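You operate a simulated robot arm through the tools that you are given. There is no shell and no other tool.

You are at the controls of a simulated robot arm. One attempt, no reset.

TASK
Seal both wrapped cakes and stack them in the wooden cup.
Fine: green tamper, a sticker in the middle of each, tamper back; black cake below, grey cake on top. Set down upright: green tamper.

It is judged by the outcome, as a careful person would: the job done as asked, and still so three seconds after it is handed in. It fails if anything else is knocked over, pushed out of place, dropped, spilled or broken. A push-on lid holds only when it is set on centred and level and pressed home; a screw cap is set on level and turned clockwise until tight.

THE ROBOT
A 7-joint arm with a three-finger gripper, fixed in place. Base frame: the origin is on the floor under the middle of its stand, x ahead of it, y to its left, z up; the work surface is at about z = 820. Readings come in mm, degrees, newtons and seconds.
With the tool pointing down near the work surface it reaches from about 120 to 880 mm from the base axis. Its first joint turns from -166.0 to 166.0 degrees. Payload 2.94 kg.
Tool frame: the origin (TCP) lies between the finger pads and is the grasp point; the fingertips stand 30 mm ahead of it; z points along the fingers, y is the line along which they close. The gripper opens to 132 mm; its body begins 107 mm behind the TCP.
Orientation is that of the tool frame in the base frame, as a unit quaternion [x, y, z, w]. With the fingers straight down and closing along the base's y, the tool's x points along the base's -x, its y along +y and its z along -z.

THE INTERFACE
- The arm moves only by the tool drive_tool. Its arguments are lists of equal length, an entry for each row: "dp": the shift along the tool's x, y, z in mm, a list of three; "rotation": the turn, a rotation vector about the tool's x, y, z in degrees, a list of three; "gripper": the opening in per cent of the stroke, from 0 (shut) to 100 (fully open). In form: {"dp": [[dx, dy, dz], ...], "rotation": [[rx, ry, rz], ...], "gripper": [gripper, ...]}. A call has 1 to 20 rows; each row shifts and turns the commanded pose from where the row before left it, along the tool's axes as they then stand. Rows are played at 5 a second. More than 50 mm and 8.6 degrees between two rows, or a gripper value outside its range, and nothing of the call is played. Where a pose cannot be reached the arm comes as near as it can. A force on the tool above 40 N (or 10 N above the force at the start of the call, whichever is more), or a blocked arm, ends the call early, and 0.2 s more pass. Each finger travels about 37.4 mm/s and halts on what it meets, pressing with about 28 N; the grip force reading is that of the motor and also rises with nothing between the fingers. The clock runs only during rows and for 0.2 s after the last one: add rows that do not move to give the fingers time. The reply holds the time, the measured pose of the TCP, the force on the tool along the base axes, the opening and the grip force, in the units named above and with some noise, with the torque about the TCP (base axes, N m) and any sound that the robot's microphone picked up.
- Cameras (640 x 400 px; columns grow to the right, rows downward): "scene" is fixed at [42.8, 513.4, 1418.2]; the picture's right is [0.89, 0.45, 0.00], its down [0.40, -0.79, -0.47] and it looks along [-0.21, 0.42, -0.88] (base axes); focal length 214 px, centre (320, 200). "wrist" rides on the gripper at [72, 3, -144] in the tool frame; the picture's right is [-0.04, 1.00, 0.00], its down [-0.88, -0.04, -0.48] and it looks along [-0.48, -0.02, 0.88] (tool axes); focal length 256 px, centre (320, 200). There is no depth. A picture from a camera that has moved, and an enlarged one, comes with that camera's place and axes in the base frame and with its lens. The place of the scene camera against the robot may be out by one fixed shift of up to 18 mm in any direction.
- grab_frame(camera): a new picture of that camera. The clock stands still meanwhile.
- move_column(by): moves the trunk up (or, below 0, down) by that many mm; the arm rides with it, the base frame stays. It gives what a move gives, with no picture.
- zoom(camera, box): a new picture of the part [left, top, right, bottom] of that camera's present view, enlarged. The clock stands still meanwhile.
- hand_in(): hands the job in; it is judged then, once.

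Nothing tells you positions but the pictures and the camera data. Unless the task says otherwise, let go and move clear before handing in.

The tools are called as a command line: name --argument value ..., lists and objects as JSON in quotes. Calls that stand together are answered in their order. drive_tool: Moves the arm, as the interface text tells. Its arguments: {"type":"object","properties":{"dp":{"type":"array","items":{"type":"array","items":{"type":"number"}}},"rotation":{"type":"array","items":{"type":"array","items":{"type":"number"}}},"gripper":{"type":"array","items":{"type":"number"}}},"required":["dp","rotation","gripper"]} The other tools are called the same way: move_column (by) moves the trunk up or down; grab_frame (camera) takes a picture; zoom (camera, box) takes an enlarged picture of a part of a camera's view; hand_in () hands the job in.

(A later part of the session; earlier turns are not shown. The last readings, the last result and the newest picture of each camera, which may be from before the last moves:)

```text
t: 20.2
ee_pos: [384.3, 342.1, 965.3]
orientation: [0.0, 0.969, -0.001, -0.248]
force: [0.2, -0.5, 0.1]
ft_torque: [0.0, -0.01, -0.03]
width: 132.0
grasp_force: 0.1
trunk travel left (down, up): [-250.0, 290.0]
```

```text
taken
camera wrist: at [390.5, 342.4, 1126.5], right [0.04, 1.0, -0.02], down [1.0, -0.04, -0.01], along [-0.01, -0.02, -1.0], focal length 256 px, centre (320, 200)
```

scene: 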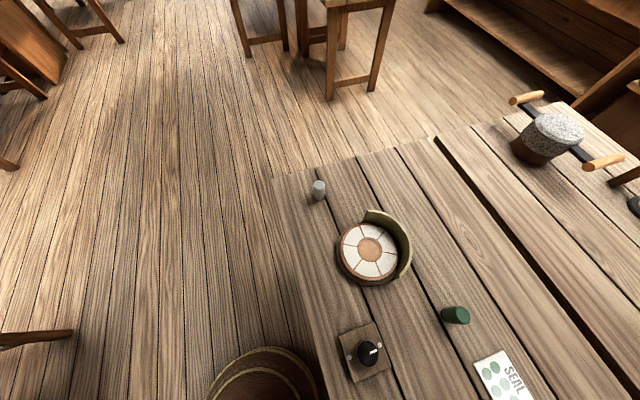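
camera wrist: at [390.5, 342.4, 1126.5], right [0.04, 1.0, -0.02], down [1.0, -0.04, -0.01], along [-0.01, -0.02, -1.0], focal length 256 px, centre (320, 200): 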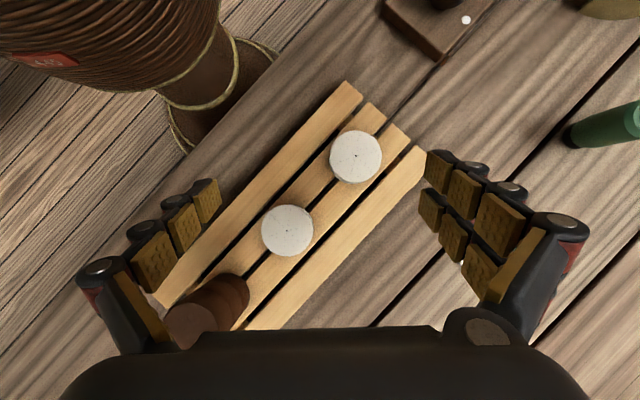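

zoom --camera "wrist" --box '[345, 146, 365, 166]'

zoom --camera "wrist" --box '[277, 220, 297, 240]'

zoom --camera "wrist" --box '[240, 110, 400, 270]'

```text
16.00 times, centred on (355, 156) of wrist
camera zoom: at [390.5, 342.4, 1126.5], right [0.04, 1.0, -0.02], down [1.0, -0.04, -0.01], along [-0.01, -0.02, -1.0], focal length 4096 px, centre (-240, 904)
```

zoom: 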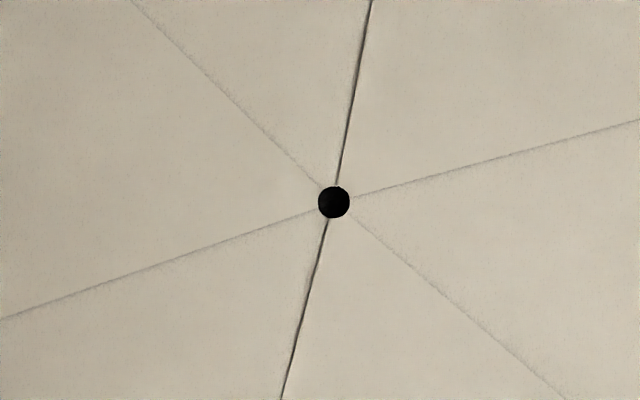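

```text
16.00 times, centred on (287, 230) of wrist
camera zoom: at [390.5, 342.4, 1126.5], right [0.04, 1.0, -0.02], down [1.0, -0.04, -0.01], along [-0.01, -0.02, -1.0], focal length 4096 px, centre (848, -280)
```

zoom: 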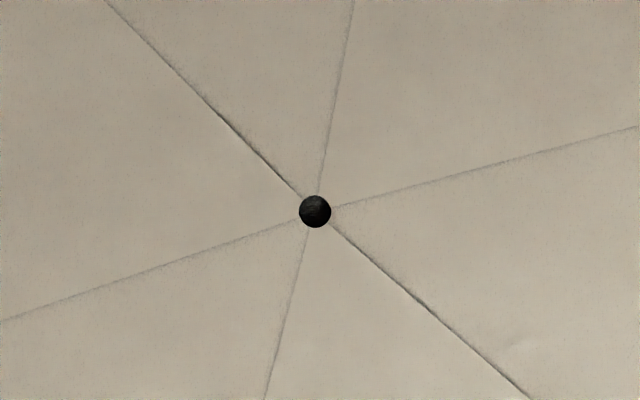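

```text
2.50 times, centred on (320, 190) of wrist
camera zoom: at [390.5, 342.4, 1126.5], right [0.04, 1.0, -0.02], down [1.0, -0.04, -0.01], along [-0.01, -0.02, -1.0], focal length 640 px, centre (320, 225)
```

zoom: 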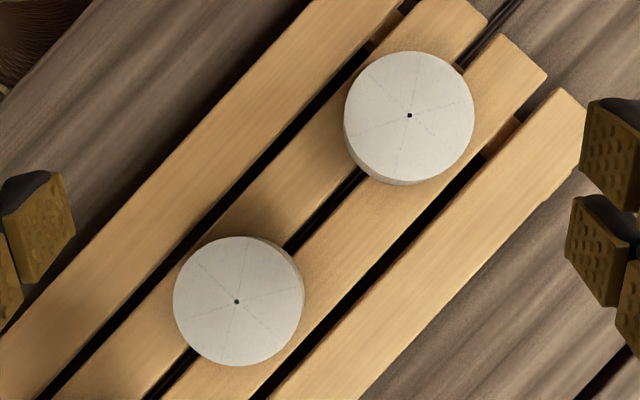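

C1 near (347, 374) shows a deep black spot and C2 near (417, 304) a dark-grey one, so I take C1 as black and C2 as grey. Next I'll look straight down on the green tamper and the sticker sheet.

drive_tool --dp '[[14, 0, -25], [14, 0, -25], [0, 45, 0], [0, 45, 0], [0, 45, 0], [0, 45, 0], [0, 45, 0], [0, 30, 0], [0, 0, 0]]' --rotation '[[0, 0, 0], [0, 0, 0], [0, 0, 0], [0, 0, 0], [0, 0, 0], [0, 0, 0], [0, 0, 0], [0, 0, 0], [0, 0, 0]]' --gripper '[100, 100, 100, 100, 100, 100, 100, 100, 100]'

grab_frame --camera "wrist"

grab_frame --camera "scene"

```text
t: 22.2
ee_pos: [385.7, 596.5, 1021.4]
orientation: [-0.001, 0.969, 0.0, -0.249]
force: [-0.1, -0.8, 0.8]
ft_torque: [-0.01, 0.01, 0.0]
width: 131.9
grasp_force: 0.0
trunk travel left (down, up): [-250.0, 290.0]
```

```text
taken
camera wrist: at [391.9, 598.6, 1183.4], right [0.04, 1.0, -0.02], down [1.0, -0.04, -0.01], along [-0.01, -0.02, -1.0], focal length 256 px, centre (320, 200)
```

wrist: 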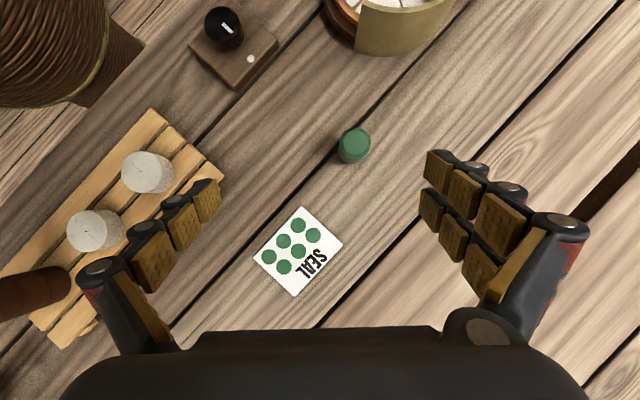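

```text
taken
```

scene: 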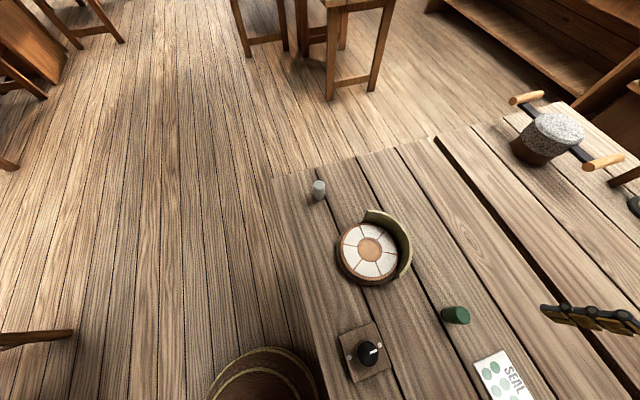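

zoom --camera "wrist" --box '[250, 200, 346, 300]'

zoom --camera "wrist" --box '[320, 110, 390, 180]'

zoom --camera "wrist" --box '[300, 0, 470, 90]'

zoom --camera "scene" --box '[320, 190, 430, 300]'

```text
4.00 times, centred on (298, 250) of wrist
camera zoom: at [391.9, 598.6, 1183.4], right [0.04, 1.0, -0.02], down [1.0, -0.04, -0.01], along [-0.01, -0.02, -1.0], focal length 1024 px, centre (408, 0)
```

zoom: 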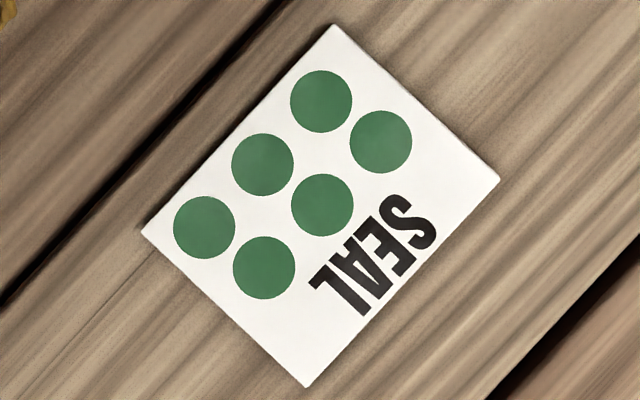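

```text
5.71 times, centred on (355, 145) of wrist
camera zoom: at [391.9, 598.6, 1183.4], right [0.04, 1.0, -0.02], down [1.0, -0.04, -0.01], along [-0.01, -0.02, -1.0], focal length 1463 px, centre (120, 514)
```

zoom: 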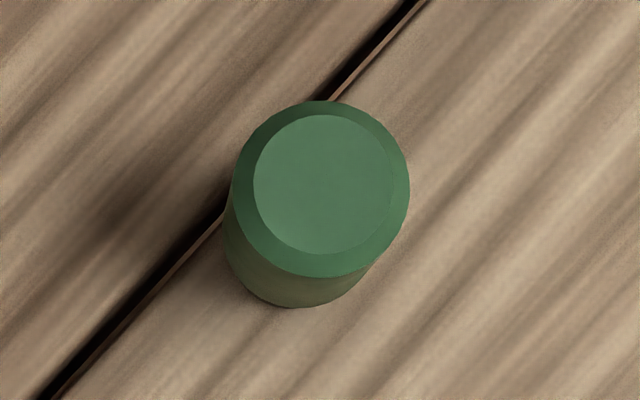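

```text
3.76 times, centred on (385, 45) of wrist
camera zoom: at [391.9, 598.6, 1183.4], right [0.04, 1.0, -0.02], down [1.0, -0.04, -0.01], along [-0.01, -0.02, -1.0], focal length 964 px, centre (75, 784)
```

zoom: 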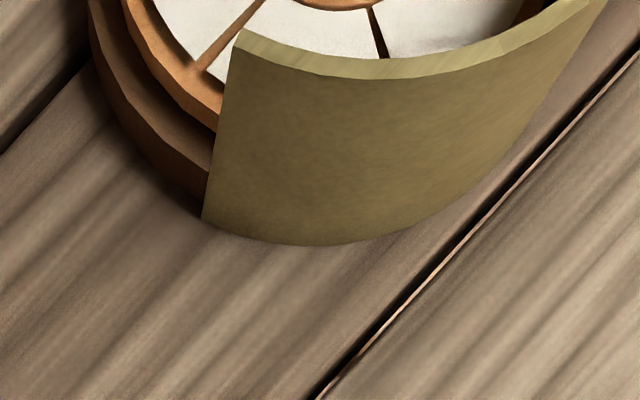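

```text
3.64 times, centred on (375, 245) of scene
camera zoom: at [42.8, 513.4, 1418.2], right [0.89, 0.45, 0.0], down [0.4, -0.79, -0.47], along [-0.21, 0.42, -0.88], focal length 780 px, centre (120, 36)
```

zoom: 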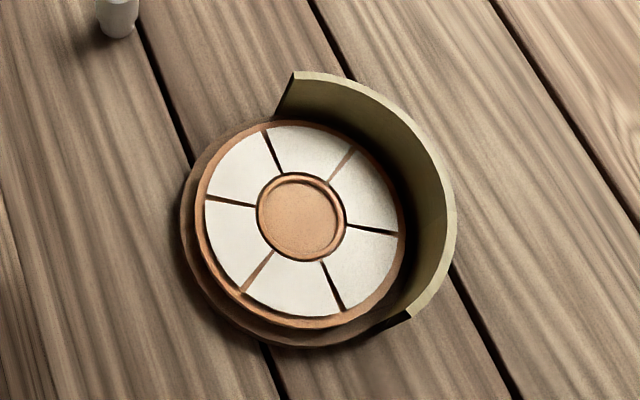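

The tamper's top is near (325, 635, 888), about 36 mm wide and 68 mm tall; the six stickers are ~22 mm wide around (452, 548). I'll come upright over the tamper and check the alignment.

drive_tool --dp '[[0, 0, 0], [0, 0, 0], [0, 0, 0], [0, 0, 0], [30, 20, 0], [30.7, 18.8, 0], [0, 0, 0], [0, 0, 0]]' --rotation '[[0, -7.2, 0], [0, -7.2, 0], [0, -7.2, 0], [0, -7.2, 0], [0, 0, 0], [0, 0, 0], [0, 0, 0], [0, 0, 0]]' --gripper '[100, 100, 100, 100, 100, 100, 100, 100]'

grab_frame --camera "wrist"

grab_frame --camera "scene"

```text
t: 24.0
ee_pos: [323.5, 634.8, 1022.8]
orientation: [-0.001, 1.0, -0.001, 0.0]
force: [0.9, 0.1, 0.1]
ft_torque: [0.03, 0.02, 0.02]
width: 132.0
grasp_force: 0.2
trunk travel left (down, up): [-250.0, 290.0]
```

```text
taken
camera wrist: at [252.3, 637.2, 1167.5], right [0.04, 1.0, 0.0], down [0.88, -0.04, 0.48], along [0.48, -0.02, -0.88], focal length 256 px, centre (320, 200)
```

wrist: 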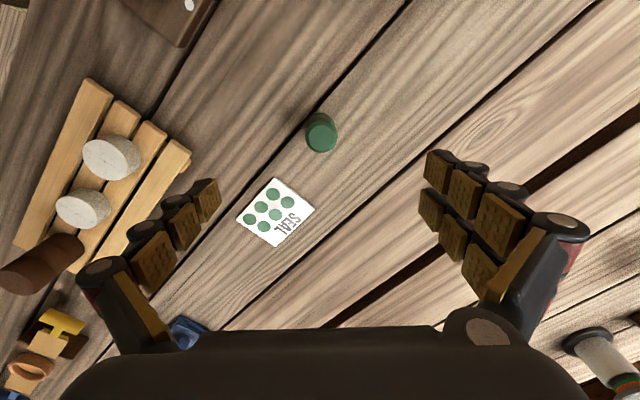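

```text
taken
```

scene: 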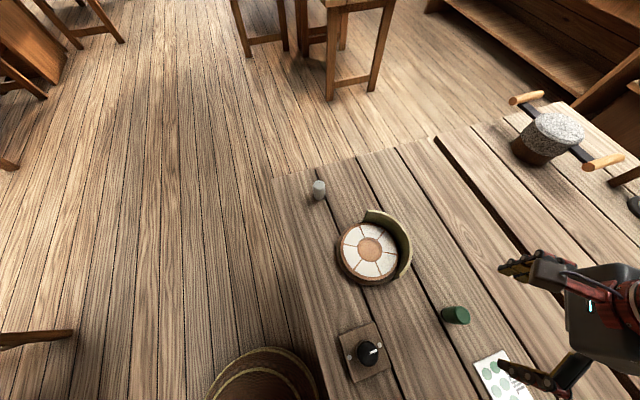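

zoom --camera "wrist" --box '[300, 110, 340, 155]'

zoom --camera "scene" --box '[435, 300, 475, 330]'

```text
8.89 times, centred on (320, 132) of wrist
camera zoom: at [252.3, 637.2, 1167.5], right [0.04, 1.0, 0.0], down [0.88, -0.04, 0.48], along [0.48, -0.02, -0.88], focal length 2276 px, centre (320, 800)
```

zoom: 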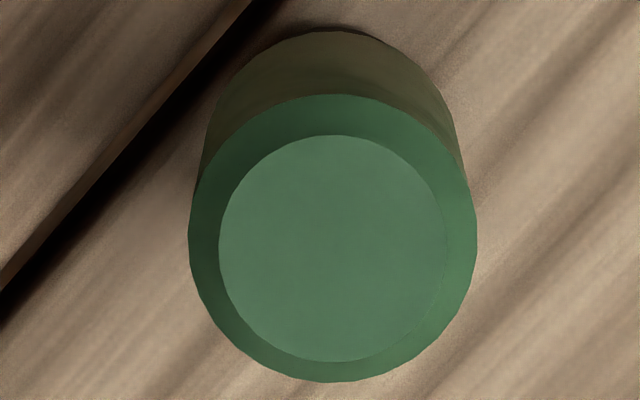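

```text
13.33 times, centred on (455, 315) of scene
camera zoom: at [42.8, 513.4, 1418.2], right [0.89, 0.45, 0.0], down [0.4, -0.79, -0.47], along [-0.21, 0.42, -0.88], focal length 2860 px, centre (-1480, -1333)
```

zoom: 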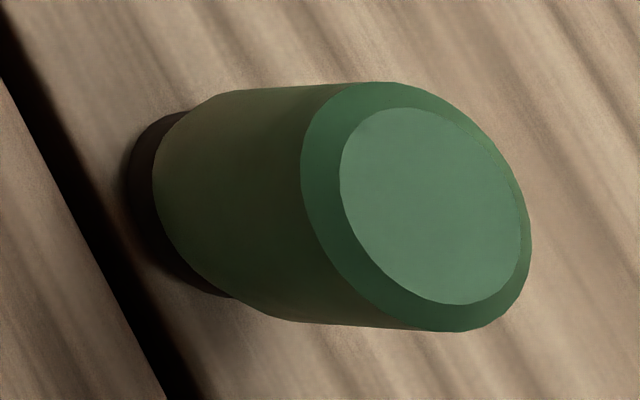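

drive_tool --dp '[[-2, 1, 40], [0, 0, 40], [0, 0, 40], [0, 0, 30], [0, 0, 0]]' --rotation '[[0, 0, 0], [0, 0, 0], [0, 0, 0], [0, 0, 0], [0, 0, 0]]' --gripper '[100, 100, 100, 100, 100]'

grab_frame --camera "wrist"

grab_frame --camera "scene"

```text
t: 25.2
ee_pos: [323.8, 635.4, 870.9]
orientation: [-0.001, 1.0, 0.0, 0.0]
force: [-0.3, -0.4, 0.5]
ft_torque: [0.01, -0.01, -0.01]
width: 132.3
grasp_force: 0.1
trunk travel left (down, up): [-250.0, 290.0]
```

```text
taken
camera wrist: at [251.7, 636.6, 1015.6], right [0.04, 1.0, 0.0], down [0.88, -0.04, 0.48], along [0.48, -0.02, -0.88], focal length 256 px, centre (320, 200)
```

wrist: 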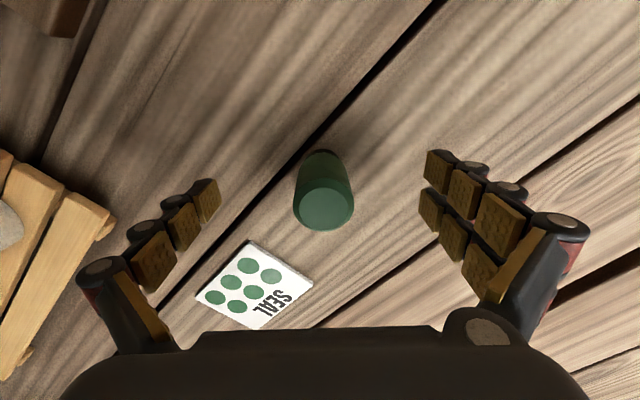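

```text
taken
```

scene: 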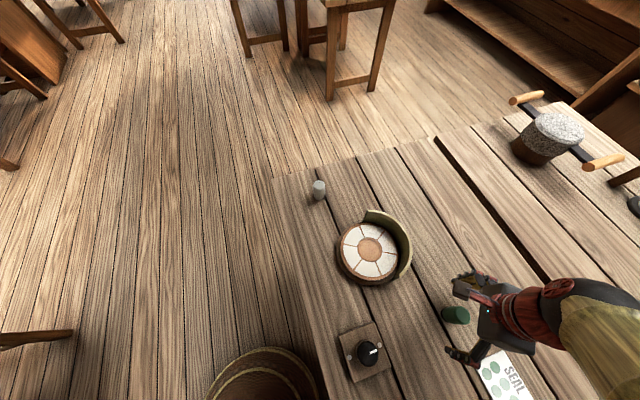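

The open fingers straddle the tamper, which is centred to within about 2 mm. I'll close on it.

drive_tool --dp '[[-1.5, 1, 0], [0, 0, 0], [0, 0, 0], [0, 0, 0], [0, 0, 0], [0, 0, 0], [0, 0, 0], [0, 0, 0], [0, 0, 0], [0, 0, 0]]' --rotation '[[0, 0, 0], [0, 0, 0], [0, 0, 0], [0, 0, 0], [0, 0, 0], [0, 0, 0], [0, 0, 0], [0, 0, 0], [0, 0, 0], [0, 0, 0]]' --gripper '[100, 60, 40, 20, 20, 20, 15, 10, 10, 10]'

grab_frame --camera "wrist"

```text
t: 27.4
ee_pos: [323.9, 635.1, 871.3]
orientation: [-0.001, 1.0, 0.0, 0.0]
force: [0.5, 0.8, 0.1]
ft_torque: [0.01, 0.0, 0.01]
width: 34.1
grasp_force: 26.9
trunk travel left (down, up): [-250.0, 290.0]
```

```text
taken
camera wrist: at [253.4, 637.6, 1016.6], right [0.04, 1.0, 0.0], down [0.88, -0.04, 0.48], along [0.48, -0.02, -0.88], focal length 256 px, centre (320, 200)
```

wrist: 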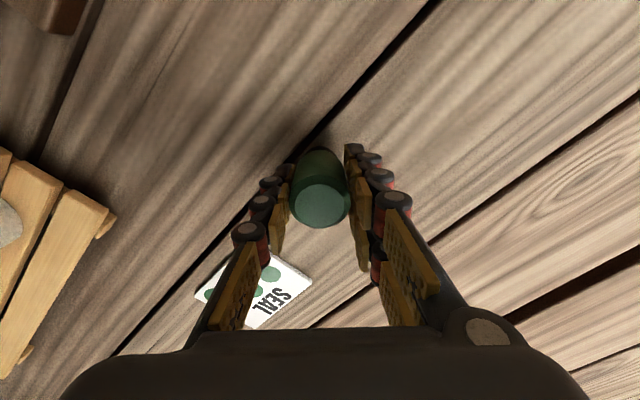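

The tamper is held firmly (34 mm wide, 27 N). I'll lift it and look at its foot.

drive_tool --dp '[[0, 0, -15], [0, 0, -30], [0, 0, -30], [0, 0, -25], [0, 0, 0]]' --rotation '[[0, 0, 0], [0, 0, 0], [0, 0, 0], [0, 0, 0], [0, 0, 0]]' --gripper '[10, 10, 10, 10, 10]'

zoom --camera "wrist" --box '[260, 120, 380, 240]'

zoom --camera "scene" --box '[420, 260, 540, 360]'

```text
t: 28.6
ee_pos: [326.2, 637.5, 972.2]
orientation: [0.0, 1.0, 0.0, 0.0]
force: [0.8, -0.1, -0.3]
ft_torque: [-0.01, -0.01, 0.03]
width: 13.3
grasp_force: 0.0
trunk travel left (down, up): [-250.0, 290.0]
```

```text
3.33 times, centred on (320, 180) of wrist
camera zoom: at [254.7, 639.2, 1118.3], right [0.04, 1.0, 0.0], down [0.88, -0.04, 0.48], along [0.48, -0.02, -0.88], focal length 853 px, centre (320, 267)
```

zoom: 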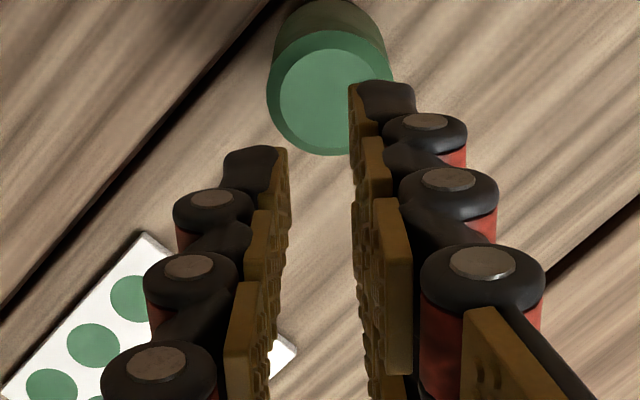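

```text
4.00 times, centred on (480, 310) of scene
camera zoom: at [42.8, 513.4, 1418.2], right [0.89, 0.45, 0.0], down [0.4, -0.79, -0.47], along [-0.21, 0.42, -0.88], focal length 858 px, centre (-320, -240)
```

zoom: 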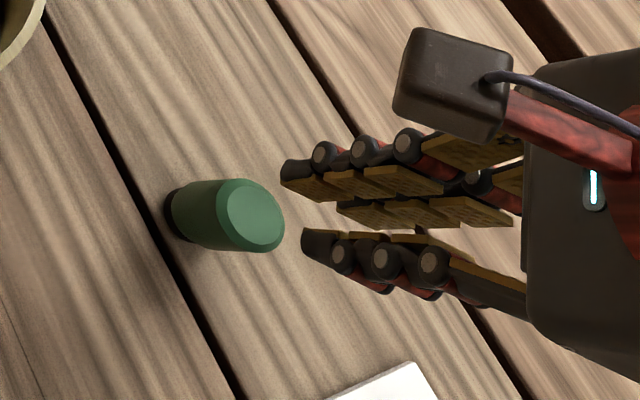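

The grip slipped off upward and the tamper stayed standing at about (326, 637). I'll open, go down lower for more pad contact, close fully and lift slowly, checking.

drive_tool --dp '[[0, 0, 0], [0, 0, 0], [0, 0, 0], [0, 0, 0], [0, 0, 0], [0, 0, 0], [0, 0, 0], [0, 1.2, 0], [0, 0, 0]]' --rotation '[[0, 0, 0], [0, 0, 0], [0, 0, 0], [0, 0, 0], [0, 0, 0], [0, 0, 0], [0, 0, 0], [0, 0, 0], [0, 0, 0]]' --gripper '[70, 70, 70, 70, 70, 70, 70, 70, 70]'

zoom --camera "wrist" --box '[220, 100, 420, 260]'

zoom --camera "scene" --box '[420, 260, 540, 360]'

```text
t: 30.6
ee_pos: [327.4, 637.5, 974.1]
orientation: [-0.001, 1.0, 0.0, 0.001]
force: [0.7, 1.1, 0.3]
ft_torque: [0.04, 0.01, 0.02]
width: 92.4
grasp_force: 0.3
trunk travel left (down, up): [-250.0, 290.0]
```

```text
2.50 times, centred on (320, 180) of wrist
camera zoom: at [254.8, 640.1, 1118.1], right [0.04, 1.0, 0.0], down [0.88, -0.04, 0.48], along [0.48, -0.02, -0.88], focal length 640 px, centre (320, 250)
```

zoom: 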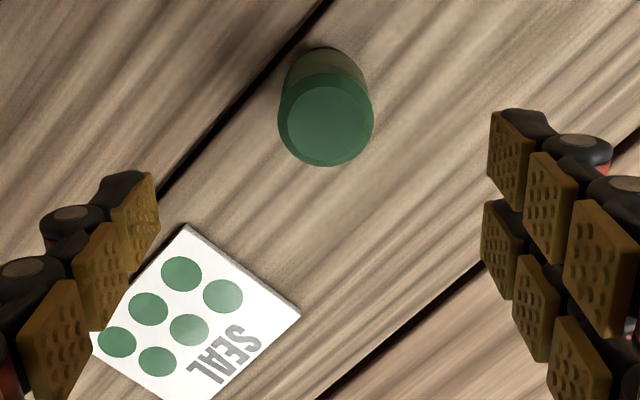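

```text
4.00 times, centred on (480, 310) of scene
camera zoom: at [42.8, 513.4, 1418.2], right [0.89, 0.45, 0.0], down [0.4, -0.79, -0.47], along [-0.21, 0.42, -0.88], focal length 858 px, centre (-320, -240)
```

zoom: 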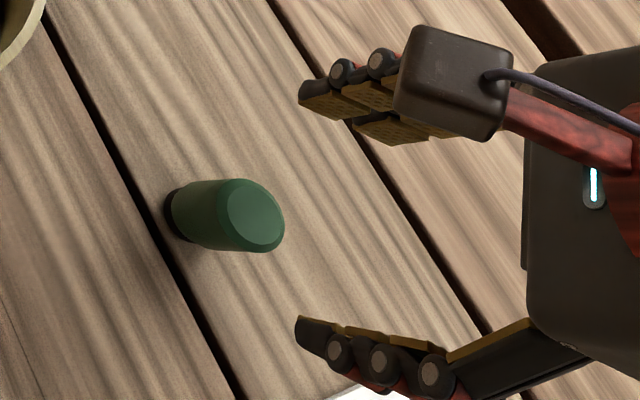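

drive_tool --dp '[[0, 0, 40], [0, 0, 40], [0, 0, 31], [0, 0, 0], [0, 0, 0], [0, 0, 0], [0, 0, 0], [0, 0, 0], [0, 0, 0], [0, 0, 0], [0, 0, 0], [0, 0, 0]]' --rotation '[[0, 0, 0], [0, 0, 0], [0, 0, 0], [0, 0, 0], [0, 0, 0], [0, 0, 0], [0, 0, 0], [0, 0, 0], [0, 0, 0], [0, 0, 0], [0, 0, 0], [0, 0, 0]]' --gripper '[70, 70, 70, 70, 40, 20, 0, 0, 0, 0, 0, 0]'

zoom --camera "wrist" --box '[220, 100, 420, 260]'

zoom --camera "scene" --box '[420, 260, 540, 360]'

```text
t: 33.2
ee_pos: [326.9, 638.1, 861.4]
orientation: [0.0, 1.0, 0.0, 0.001]
force: [-1.0, -0.1, 0.9]
ft_torque: [-0.05, 0.01, -0.01]
width: 33.3
grasp_force: 28.4
trunk travel left (down, up): [-250.0, 290.0]
```

```text
2.50 times, centred on (320, 180) of wrist
camera zoom: at [255.5, 640.1, 1006.6], right [0.04, 1.0, 0.0], down [0.88, -0.04, 0.48], along [0.48, -0.02, -0.88], focal length 640 px, centre (320, 250)
```

zoom: 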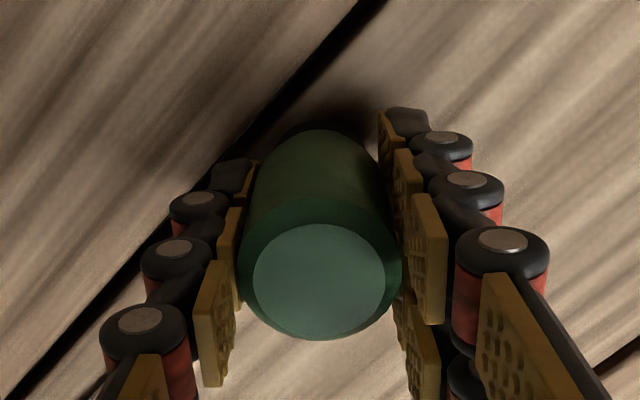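

```text
4.00 times, centred on (480, 310) of scene
camera zoom: at [42.8, 513.4, 1418.2], right [0.89, 0.45, 0.0], down [0.4, -0.79, -0.47], along [-0.21, 0.42, -0.88], focal length 858 px, centre (-320, -240)
```

zoom: 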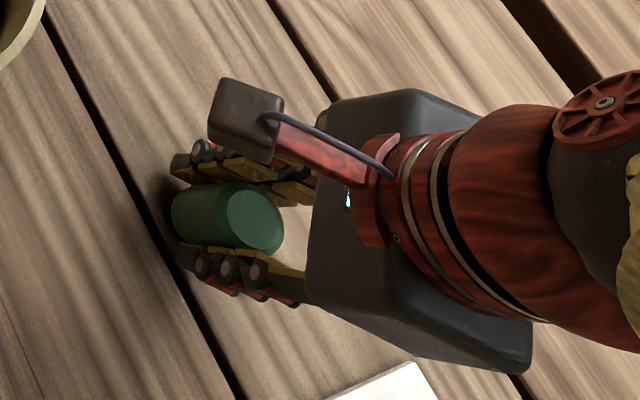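

drive_tool --dp '[[0, 0, -2], [0, 0, -3], [0, 0, -5], [0, 0, 0]]' --rotation '[[0, 0, 0], [0, 0, 0], [0, 0, 0], [0, 0, 0]]' --gripper '[0, 0, 0, 0]'

zoom --camera "wrist" --box '[220, 100, 420, 260]'

zoom --camera "scene" --box '[420, 260, 540, 360]'

```text
t: 34.2
ee_pos: [326.2, 638.1, 870.5]
orientation: [-0.001, 1.0, 0.0, 0.0]
force: [-1.0, 0.0, -1.0]
ft_torque: [0.05, -0.03, 0.0]
width: 33.1
grasp_force: 28.0
trunk travel left (down, up): [-250.0, 290.0]
```

```text
2.50 times, centred on (320, 180) of wrist
camera zoom: at [254.6, 639.5, 1015.9], right [0.04, 1.0, 0.0], down [0.88, -0.04, 0.48], along [0.48, -0.02, -0.88], focal length 640 px, centre (320, 250)
```

zoom: 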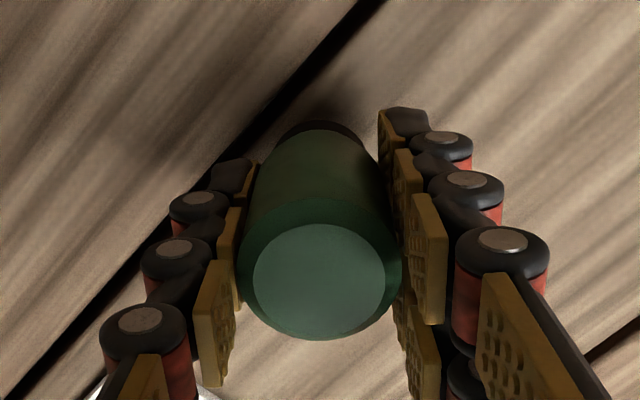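

```text
4.00 times, centred on (480, 310) of scene
camera zoom: at [42.8, 513.4, 1418.2], right [0.89, 0.45, 0.0], down [0.4, -0.79, -0.47], along [-0.21, 0.42, -0.88], focal length 858 px, centre (-320, -240)
```

zoom: 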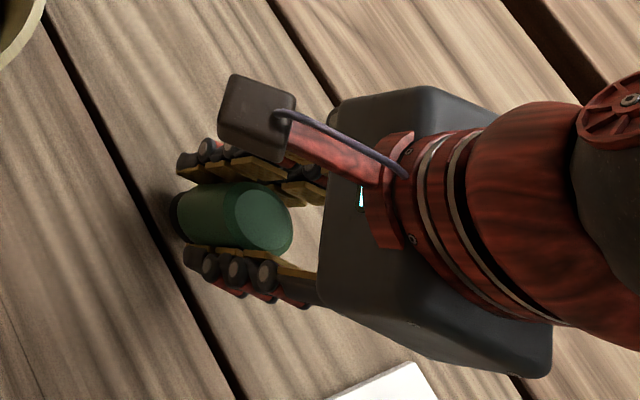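

It holds this time. I'll lift it farther and inspect.

drive_tool --dp '[[0, 0, -8], [0, 0, -10], [0, 0, -12], [0, 0, -15], [0, 0, -15], [0, 0, -10], [0, 0, 0]]' --rotation '[[0, 0, 0], [0, 0, 0], [0, 0, 0], [0, 0, 0], [0, 0, 0], [0, 0, 0], [0, 0, 0]]' --gripper '[0, 0, 0, 0, 0, 0, 0]'

zoom --camera "wrist" --box '[220, 100, 420, 260]'

zoom --camera "scene" --box '[420, 260, 540, 360]'

grab_frame --camera "wrist"

```text
t: 35.8
ee_pos: [326.0, 637.8, 942.1]
orientation: [0.001, 1.0, 0.0, 0.0]
force: [0.5, -0.1, -0.8]
ft_torque: [-0.03, -0.02, -0.03]
width: 33.3
grasp_force: 27.7
trunk travel left (down, up): [-250.0, 290.0]
```

```text
2.50 times, centred on (320, 180) of wrist
camera zoom: at [254.0, 639.7, 1086.0], right [0.04, 1.0, 0.0], down [0.88, -0.04, 0.48], along [0.48, -0.02, -0.88], focal length 640 px, centre (320, 250)
```

zoom: 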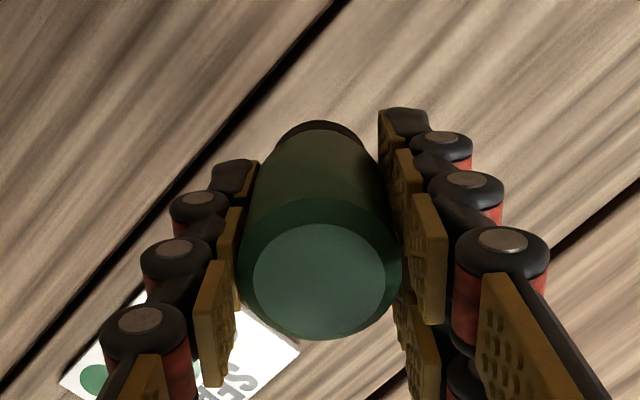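

```text
4.00 times, centred on (480, 310) of scene
camera zoom: at [42.8, 513.4, 1418.2], right [0.89, 0.45, 0.0], down [0.4, -0.79, -0.47], along [-0.21, 0.42, -0.88], focal length 858 px, centre (-320, -240)
```

zoom: 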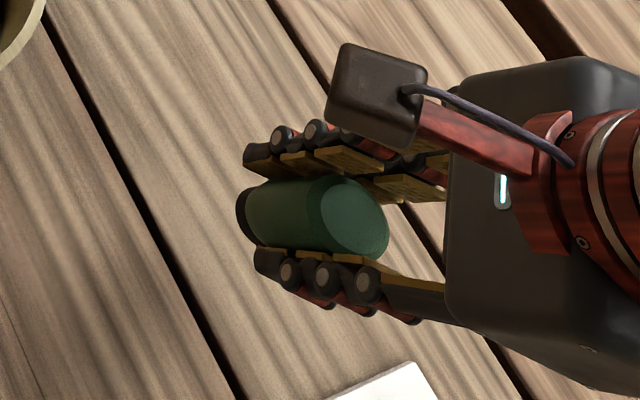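

```text
taken
camera wrist: at [254.0, 639.7, 1086.0], right [0.04, 1.0, 0.0], down [0.88, -0.04, 0.48], along [0.48, -0.02, -0.88], focal length 256 px, centre (320, 200)
```

wrist: 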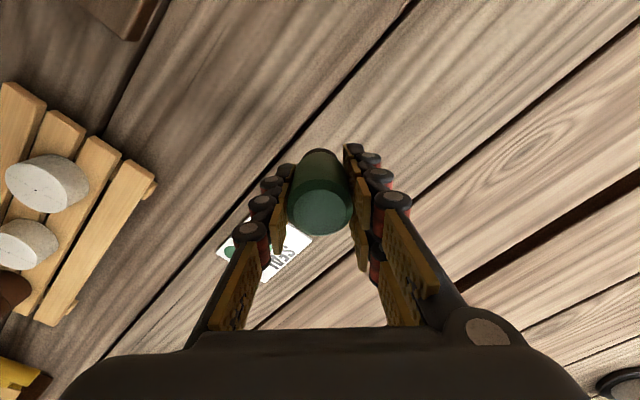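

The tamper is held straight with its foot about 42 mm below the TCP. I'll carry it over the nearest sticker (423, 559) and check before pressing.

drive_tool --dp '[[-24, -19.6, 0], [-24, -19.6, 0], [-24, -19.6, 0], [-24.2, -19.6, 0], [0, 0, 20], [0, 0, 20], [0, 0, 15], [0, 0, 0]]' --rotation '[[0, 0, 0], [0, 0, 0], [0, 0, 0], [0, 0, 0], [0, 0, 0], [0, 0, 0], [0, 0, 0], [0, 0, 0]]' --gripper '[0, 0, 0, 0, 0, 0, 0, 0]'

grab_frame --camera "wrist"

zoom --camera "wrist" --box '[240, 100, 400, 200]'

zoom --camera "scene" --box '[440, 320, 560, 400]'

```text
t: 37.6
ee_pos: [422.6, 558.1, 886.9]
orientation: [-0.001, 1.0, 0.0, -0.001]
force: [-0.5, 0.1, -0.6]
ft_torque: [-0.04, 0.0, 0.04]
width: 33.0
grasp_force: 28.0
trunk travel left (down, up): [-250.0, 290.0]
```

```text
taken
camera wrist: at [351.0, 560.9, 1031.5], right [0.04, 1.0, 0.0], down [0.88, -0.04, 0.48], along [0.47, -0.02, -0.88], focal length 256 px, centre (320, 200)
```

wrist: 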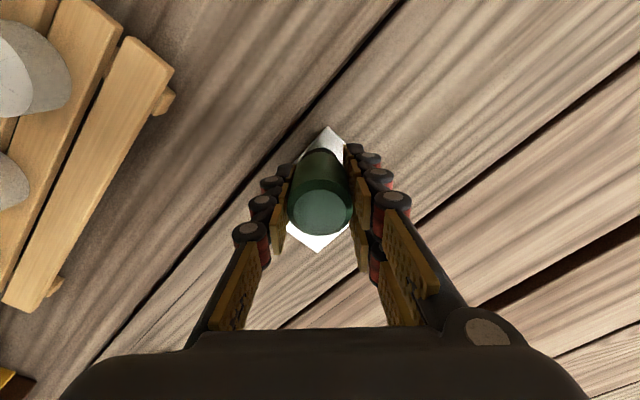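

```text
4.00 times, centred on (320, 150) of wrist
camera zoom: at [351.0, 560.9, 1031.5], right [0.04, 1.0, 0.0], down [0.88, -0.04, 0.48], along [0.47, -0.02, -0.88], focal length 1024 px, centre (320, 400)
```

zoom: 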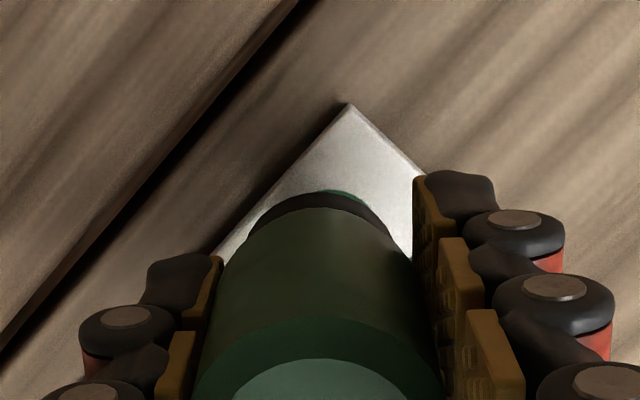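

```text
5.00 times, centred on (500, 360) of scene
camera zoom: at [42.8, 513.4, 1418.2], right [0.89, 0.45, 0.0], down [0.4, -0.79, -0.47], along [-0.21, 0.42, -0.88], focal length 1072 px, centre (-580, -600)
```

zoom: 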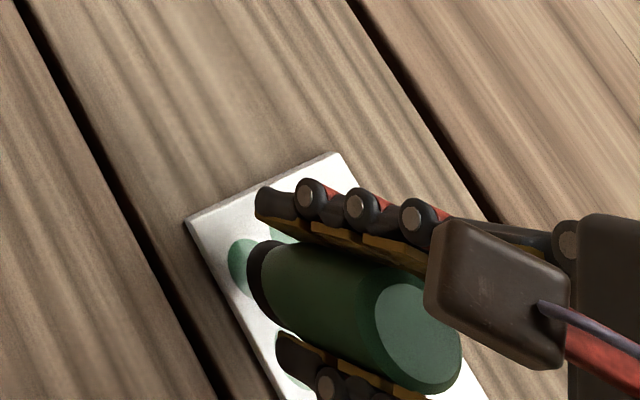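

zoom --camera "wrist" --box '[300, 120, 350, 160]'

zoom --camera "scene" --box '[475, 350, 515, 380]'

```text
10.00 times, centred on (325, 140) of wrist
camera zoom: at [351.0, 560.9, 1031.5], right [0.04, 1.0, 0.0], down [0.88, -0.04, 0.48], along [0.47, -0.02, -0.88], focal length 2560 px, centre (270, 800)
```

zoom: 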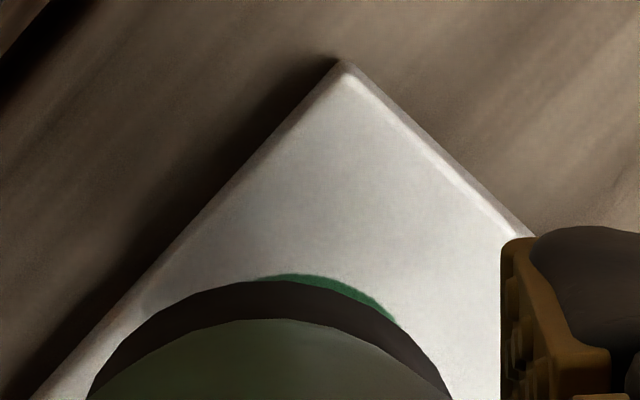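

```text
13.33 times, centred on (495, 365) of scene
camera zoom: at [42.8, 513.4, 1418.2], right [0.89, 0.45, 0.0], down [0.4, -0.79, -0.47], along [-0.21, 0.42, -0.88], focal length 2860 px, centre (-2013, -2000)
```

zoom: 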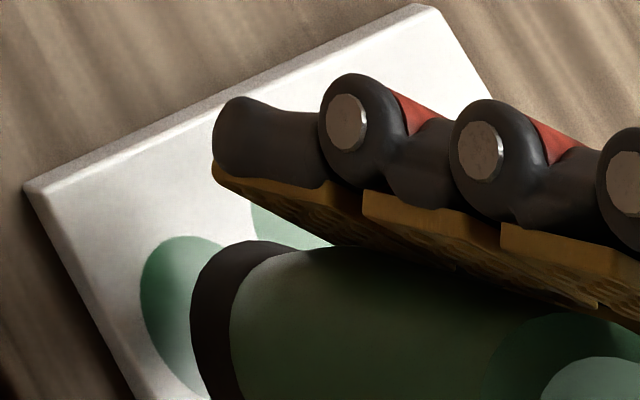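

The foot is centred under the gripper and the sticker centre lies about 1.5 mm to +y of it. I'll correct that and lower gently to feel for contact.

drive_tool --dp '[[-0.3, 1.4, 0], [0, 0, 8], [0, 0, 6], [0, 0, 3], [0, 0, 1], [0, 0, 1], [0, 0, 0]]' --rotation '[[0, 0, 0], [0, 0, 0], [0, 0, 0], [0, 0, 0], [0, 0, 0], [0, 0, 0], [0, 0, 0]]' --gripper '[0, 0, 0, 0, 0, 0, 0]'

zoom --camera "wrist" --box '[280, 110, 370, 170]'

zoom --camera "scene" --box '[470, 340, 520, 390]'

```text
t: 39.2
ee_pos: [422.8, 559.8, 867.5]
orientation: [0.0, 1.0, 0.0, 0.0]
force: [-0.1, 0.0, -0.6]
ft_torque: [0.02, -0.02, -0.02]
width: 33.1
grasp_force: 27.9
trunk travel left (down, up): [-250.0, 290.0]
```

```text
6.67 times, centred on (325, 140) of wrist
camera zoom: at [351.5, 562.3, 1012.7], right [0.04, 1.0, 0.0], down [0.88, -0.04, 0.48], along [0.47, -0.02, -0.88], focal length 1707 px, centre (287, 600)
```

zoom: 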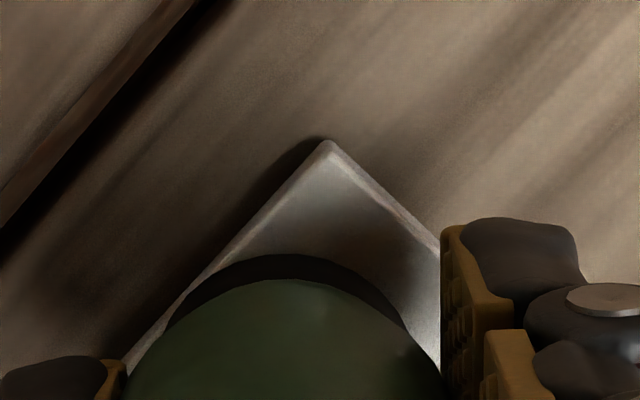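

```text
8.00 times, centred on (495, 365) of scene
camera zoom: at [42.8, 513.4, 1418.2], right [0.89, 0.45, 0.0], down [0.4, -0.79, -0.47], along [-0.21, 0.42, -0.88], focal length 1716 px, centre (-1080, -1120)
```

zoom: 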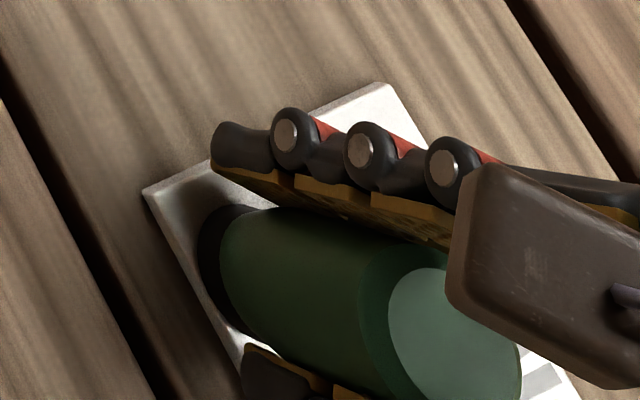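

drive_tool --dp '[[0, 0, 1], [0, 0, 1], [0, 0, 0]]' --rotation '[[0, 0, 0], [0, 0, 0], [0, 0, 0]]' --gripper '[0, 0, 0]'

```text
t: 40.0
ee_pos: [422.9, 559.6, 867.2]
orientation: [0.0, 1.0, 0.0, 0.001]
force: [-1.2, -5.0, 14.3]
ft_torque: [-0.21, 0.12, 0.01]
width: 33.1
grasp_force: 27.7
trunk travel left (down, up): [-250.0, 290.0]
```

Contact is felt at 14 N. I'll hold briefly, lift and check whether the sticker came along.

drive_tool --dp '[[0, 0, 0], [0, 0, 0], [0, 0, 0]]' --rotation '[[0, 0, 0], [0, 0, 0], [0, 0, 0]]' --gripper '[0, 0, 0]'

drive_tool --dp '[[0, 0, -2], [0, 0, -3], [0, 0, -10], [0, 0, -20], [0, 0, -25], [0, 0, 0]]' --rotation '[[0, 0, 0], [0, 0, 0], [0, 0, 0], [0, 0, 0], [0, 0, 0], [0, 0, 0]]' --gripper '[0, 0, 0, 0, 0, 0]'

zoom --camera "wrist" --box '[240, 100, 400, 240]'

zoom --camera "scene" --box '[440, 320, 560, 400]'

```text
t: 40.8
ee_pos: [421.9, 560.8, 866.6]
orientation: [0.0, 1.0, 0.001, 0.0]
force: [1.2, -2.4, 19.5]
ft_torque: [-0.13, 0.04, -0.01]
width: 33.3
grasp_force: 27.8
trunk travel left (down, up): [-250.0, 290.0]
```

```text
t: 42.2
ee_pos: [422.9, 561.5, 925.2]
orientation: [-0.001, 1.0, -0.001, 0.0]
force: [-0.6, 0.7, -0.9]
ft_torque: [-0.02, 0.01, 0.01]
width: 33.2
grasp_force: 28.3
trunk travel left (down, up): [-250.0, 290.0]
```

```text
2.86 times, centred on (320, 170) of wrist
camera zoom: at [350.6, 563.8, 1070.0], right [0.04, 1.0, 0.0], down [0.88, -0.04, 0.48], along [0.47, -0.02, -0.88], focal length 731 px, centre (320, 286)
```

zoom: 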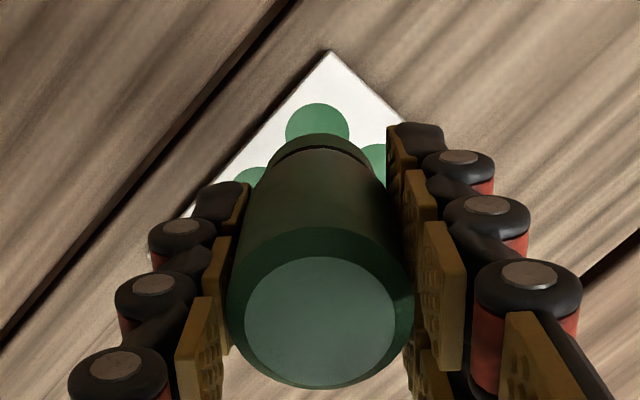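

```text
5.00 times, centred on (500, 360) of scene
camera zoom: at [42.8, 513.4, 1418.2], right [0.89, 0.45, 0.0], down [0.4, -0.79, -0.47], along [-0.21, 0.42, -0.88], focal length 1072 px, centre (-580, -600)
```

zoom: 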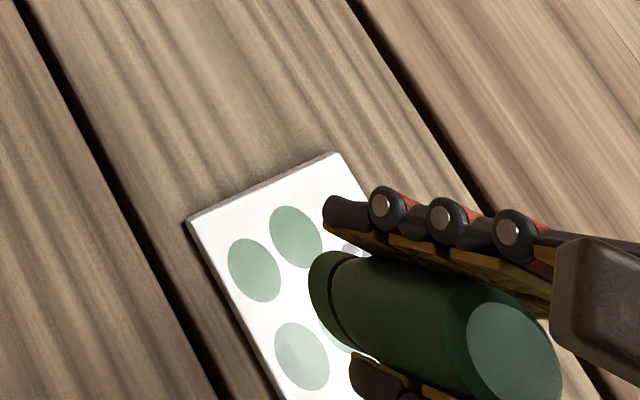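

zoom --camera "scene" --box '[485, 360, 525, 395]'

zoom --camera "wrist" --box '[295, 120, 345, 160]'

zoom --camera "scene" --box '[300, 170, 340, 210]'

```text
11.43 times, centred on (505, 378) of scene
camera zoom: at [42.8, 513.4, 1418.2], right [0.89, 0.45, 0.0], down [0.4, -0.79, -0.47], along [-0.21, 0.42, -0.88], focal length 2451 px, centre (-1794, -1829)
```

zoom: 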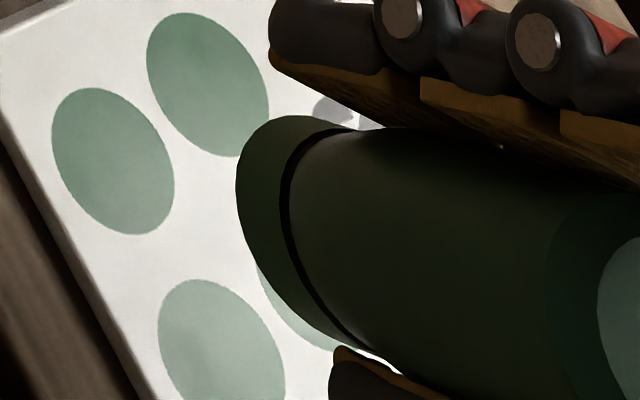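

```text
10.00 times, centred on (320, 140) of wrist
camera zoom: at [350.6, 563.8, 1070.0], right [0.04, 1.0, 0.0], down [0.88, -0.04, 0.48], along [0.47, -0.02, -0.88], focal length 2560 px, centre (320, 800)
```

zoom: 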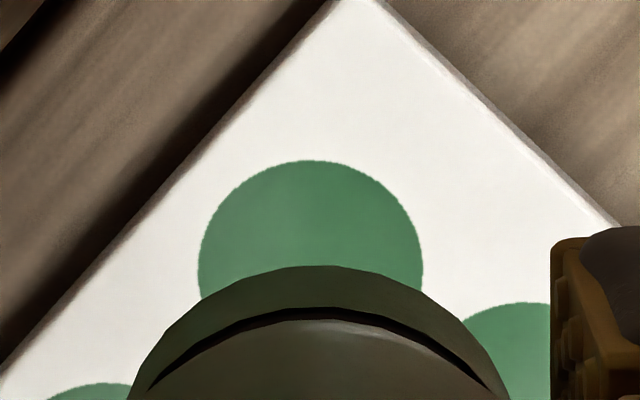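

```text
10.00 times, centred on (320, 190) of scene
camera zoom: at [42.8, 513.4, 1418.2], right [0.89, 0.45, 0.0], down [0.4, -0.79, -0.47], along [-0.21, 0.42, -0.88], focal length 2145 px, centre (320, 300)
```

zoom: 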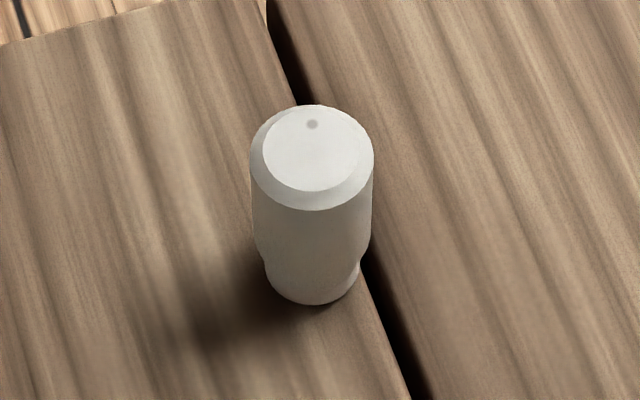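

A green sticker disc is now on the tamper's foot (the printed dots on the card remain). I'll carry it to the black cake C1 at about (347, 374) and check the alignment before pressing.

drive_tool --dp '[[0, 0, -20], [0, 0, -20], [15.2, -37.2, 0], [15.2, -37.2, 0], [15.2, -37.2, 0], [15.2, -37.2, 0], [15.4, -37.2, 0], [0, 0, 0], [0, 0, 0]]' --rotation '[[0, 0, 0], [0, 0, 0], [0, 0, 0], [0, 0, 0], [0, 0, 0], [0, 0, 0], [0, 0, 0], [0, 0, 0], [0, 0, 0]]' --gripper '[0, 0, 0, 0, 0, 0, 0, 0, 0]'

grab_frame --camera "wrist"

zoom --camera "wrist" --box '[260, 90, 380, 170]'

grab_frame --camera "scene"

```text
t: 44.2
ee_pos: [345.9, 376.8, 964.7]
orientation: [-0.001, 1.0, 0.0, 0.0]
force: [-0.7, -0.3, -0.1]
ft_torque: [-0.02, 0.05, -0.03]
width: 33.1
grasp_force: 28.3
trunk travel left (down, up): [-250.0, 290.0]
```

```text
taken
camera wrist: at [274.3, 378.4, 1109.7], right [0.04, 1.0, 0.0], down [0.88, -0.04, 0.48], along [0.47, -0.02, -0.88], focal length 256 px, centre (320, 200)
```

wrist: 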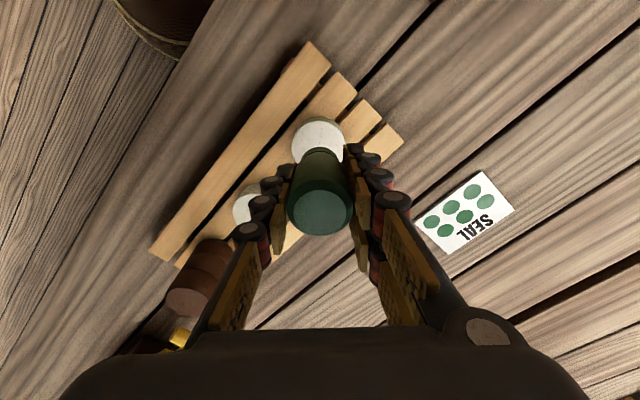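

```text
5.00 times, centred on (320, 130) of wrist
camera zoom: at [274.3, 378.4, 1109.7], right [0.04, 1.0, 0.0], down [0.88, -0.04, 0.48], along [0.47, -0.02, -0.88], focal length 1280 px, centre (320, 550)
```

zoom: 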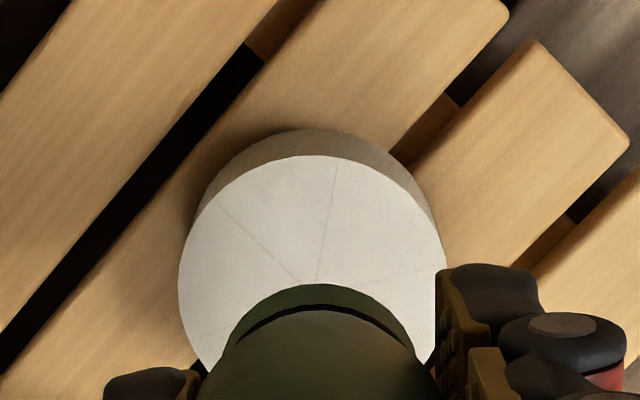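

```text
taken
```

scene: 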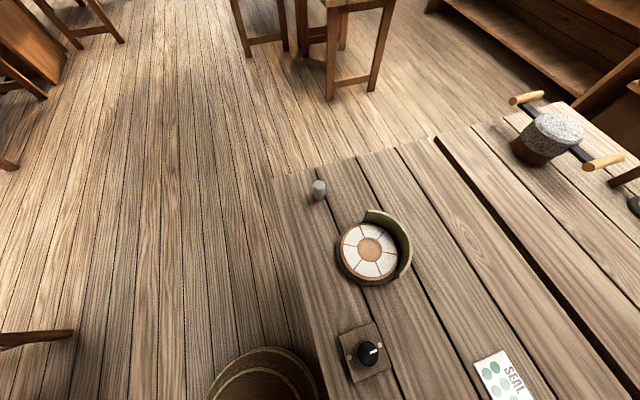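

C1 is at (346.8, 374.0) and the foot is about 1.4 mm too far in +y. I'll correct that and lower gently.

drive_tool --dp '[[-0.5, -1.4, 0], [0, 0, 15], [0, 0, 12], [0, 0, 5], [0, 0, 0], [0, 0, 0]]' --rotation '[[0, 0, 0], [0, 0, 0], [0, 0, 0], [0, 0, 0], [0, 0, 0], [0, 0, 0]]' --gripper '[0, 0, 0, 0, 0, 0]'

zoom --camera "wrist" --box '[260, 90, 380, 170]'

```text
t: 45.6
ee_pos: [346.9, 374.2, 933.9]
orientation: [0.0, 1.0, 0.0, 0.0]
force: [0.6, 0.9, -0.6]
ft_torque: [0.0, 0.0, -0.01]
width: 33.2
grasp_force: 27.8
trunk travel left (down, up): [-250.0, 290.0]
```

```text
5.00 times, centred on (320, 130) of wrist
camera zoom: at [275.1, 376.6, 1078.5], right [0.04, 1.0, 0.0], down [0.88, -0.04, 0.48], along [0.48, -0.02, -0.88], focal length 1280 px, centre (320, 550)
```

zoom: 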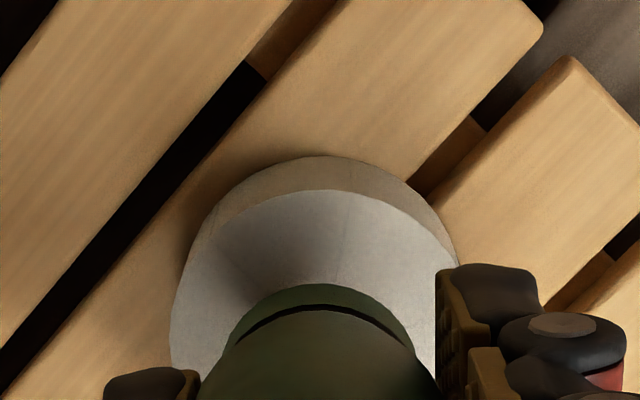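

drive_tool --dp '[[0, 0, 4], [0, 0, 3], [0, 0, 1.5], [0, 0, 1], [0, 0, 0]]' --rotation '[[0, 0, 0], [0, 0, 0], [0, 0, 0], [0, 0, 0], [0, 0, 0]]' --gripper '[0, 0, 0, 0, 0]'

drive_tool --dp '[[0, 0, 1], [0, 0, 1], [0, 0, 0]]' --rotation '[[0, 0, 0], [0, 0, 0], [0, 0, 0]]' --gripper '[0, 0, 0]'

```text
t: 46.8
ee_pos: [346.5, 373.6, 922.5]
orientation: [-0.001, 1.0, -0.001, 0.0]
force: [-0.1, 0.6, -0.2]
ft_torque: [0.03, -0.04, 0.01]
width: 33.0
grasp_force: 27.9
trunk travel left (down, up): [-250.0, 290.0]
```

```text
t: 47.6
ee_pos: [346.7, 373.5, 922.8]
orientation: [-0.002, 1.0, 0.0, 0.0]
force: [0.6, -0.1, -0.5]
ft_torque: [0.02, -0.04, 0.01]
width: 33.0
grasp_force: 28.0
trunk travel left (down, up): [-250.0, 290.0]
```

drive_tool --dp '[[0, 0, 1], [0, 0, 0], [0, 0, 0]]' --rotation '[[0, 0, 0], [0, 0, 0], [0, 0, 0]]' --gripper '[0, 0, 0]'

drive_tool --dp '[[0, 0, 1], [0, 0, 0], [0, 0, 0]]' --rotation '[[0, 0, 0], [0, 0, 0], [0, 0, 0]]' --gripper '[0, 0, 0]'

```text
t: 48.4
ee_pos: [346.6, 373.1, 920.9]
orientation: [-0.001, 1.0, 0.001, 0.0]
force: [0.3, -0.8, -0.4]
ft_torque: [-0.01, 0.0, 0.02]
width: 33.2
grasp_force: 28.0
trunk travel left (down, up): [-250.0, 290.0]
```

```text
t: 49.2
ee_pos: [346.9, 373.6, 921.2]
orientation: [-0.002, 1.0, 0.0, 0.0]
force: [0.1, 0.5, -1.0]
ft_torque: [0.0, 0.01, 0.01]
width: 33.1
grasp_force: 27.9
trunk travel left (down, up): [-250.0, 290.0]
```

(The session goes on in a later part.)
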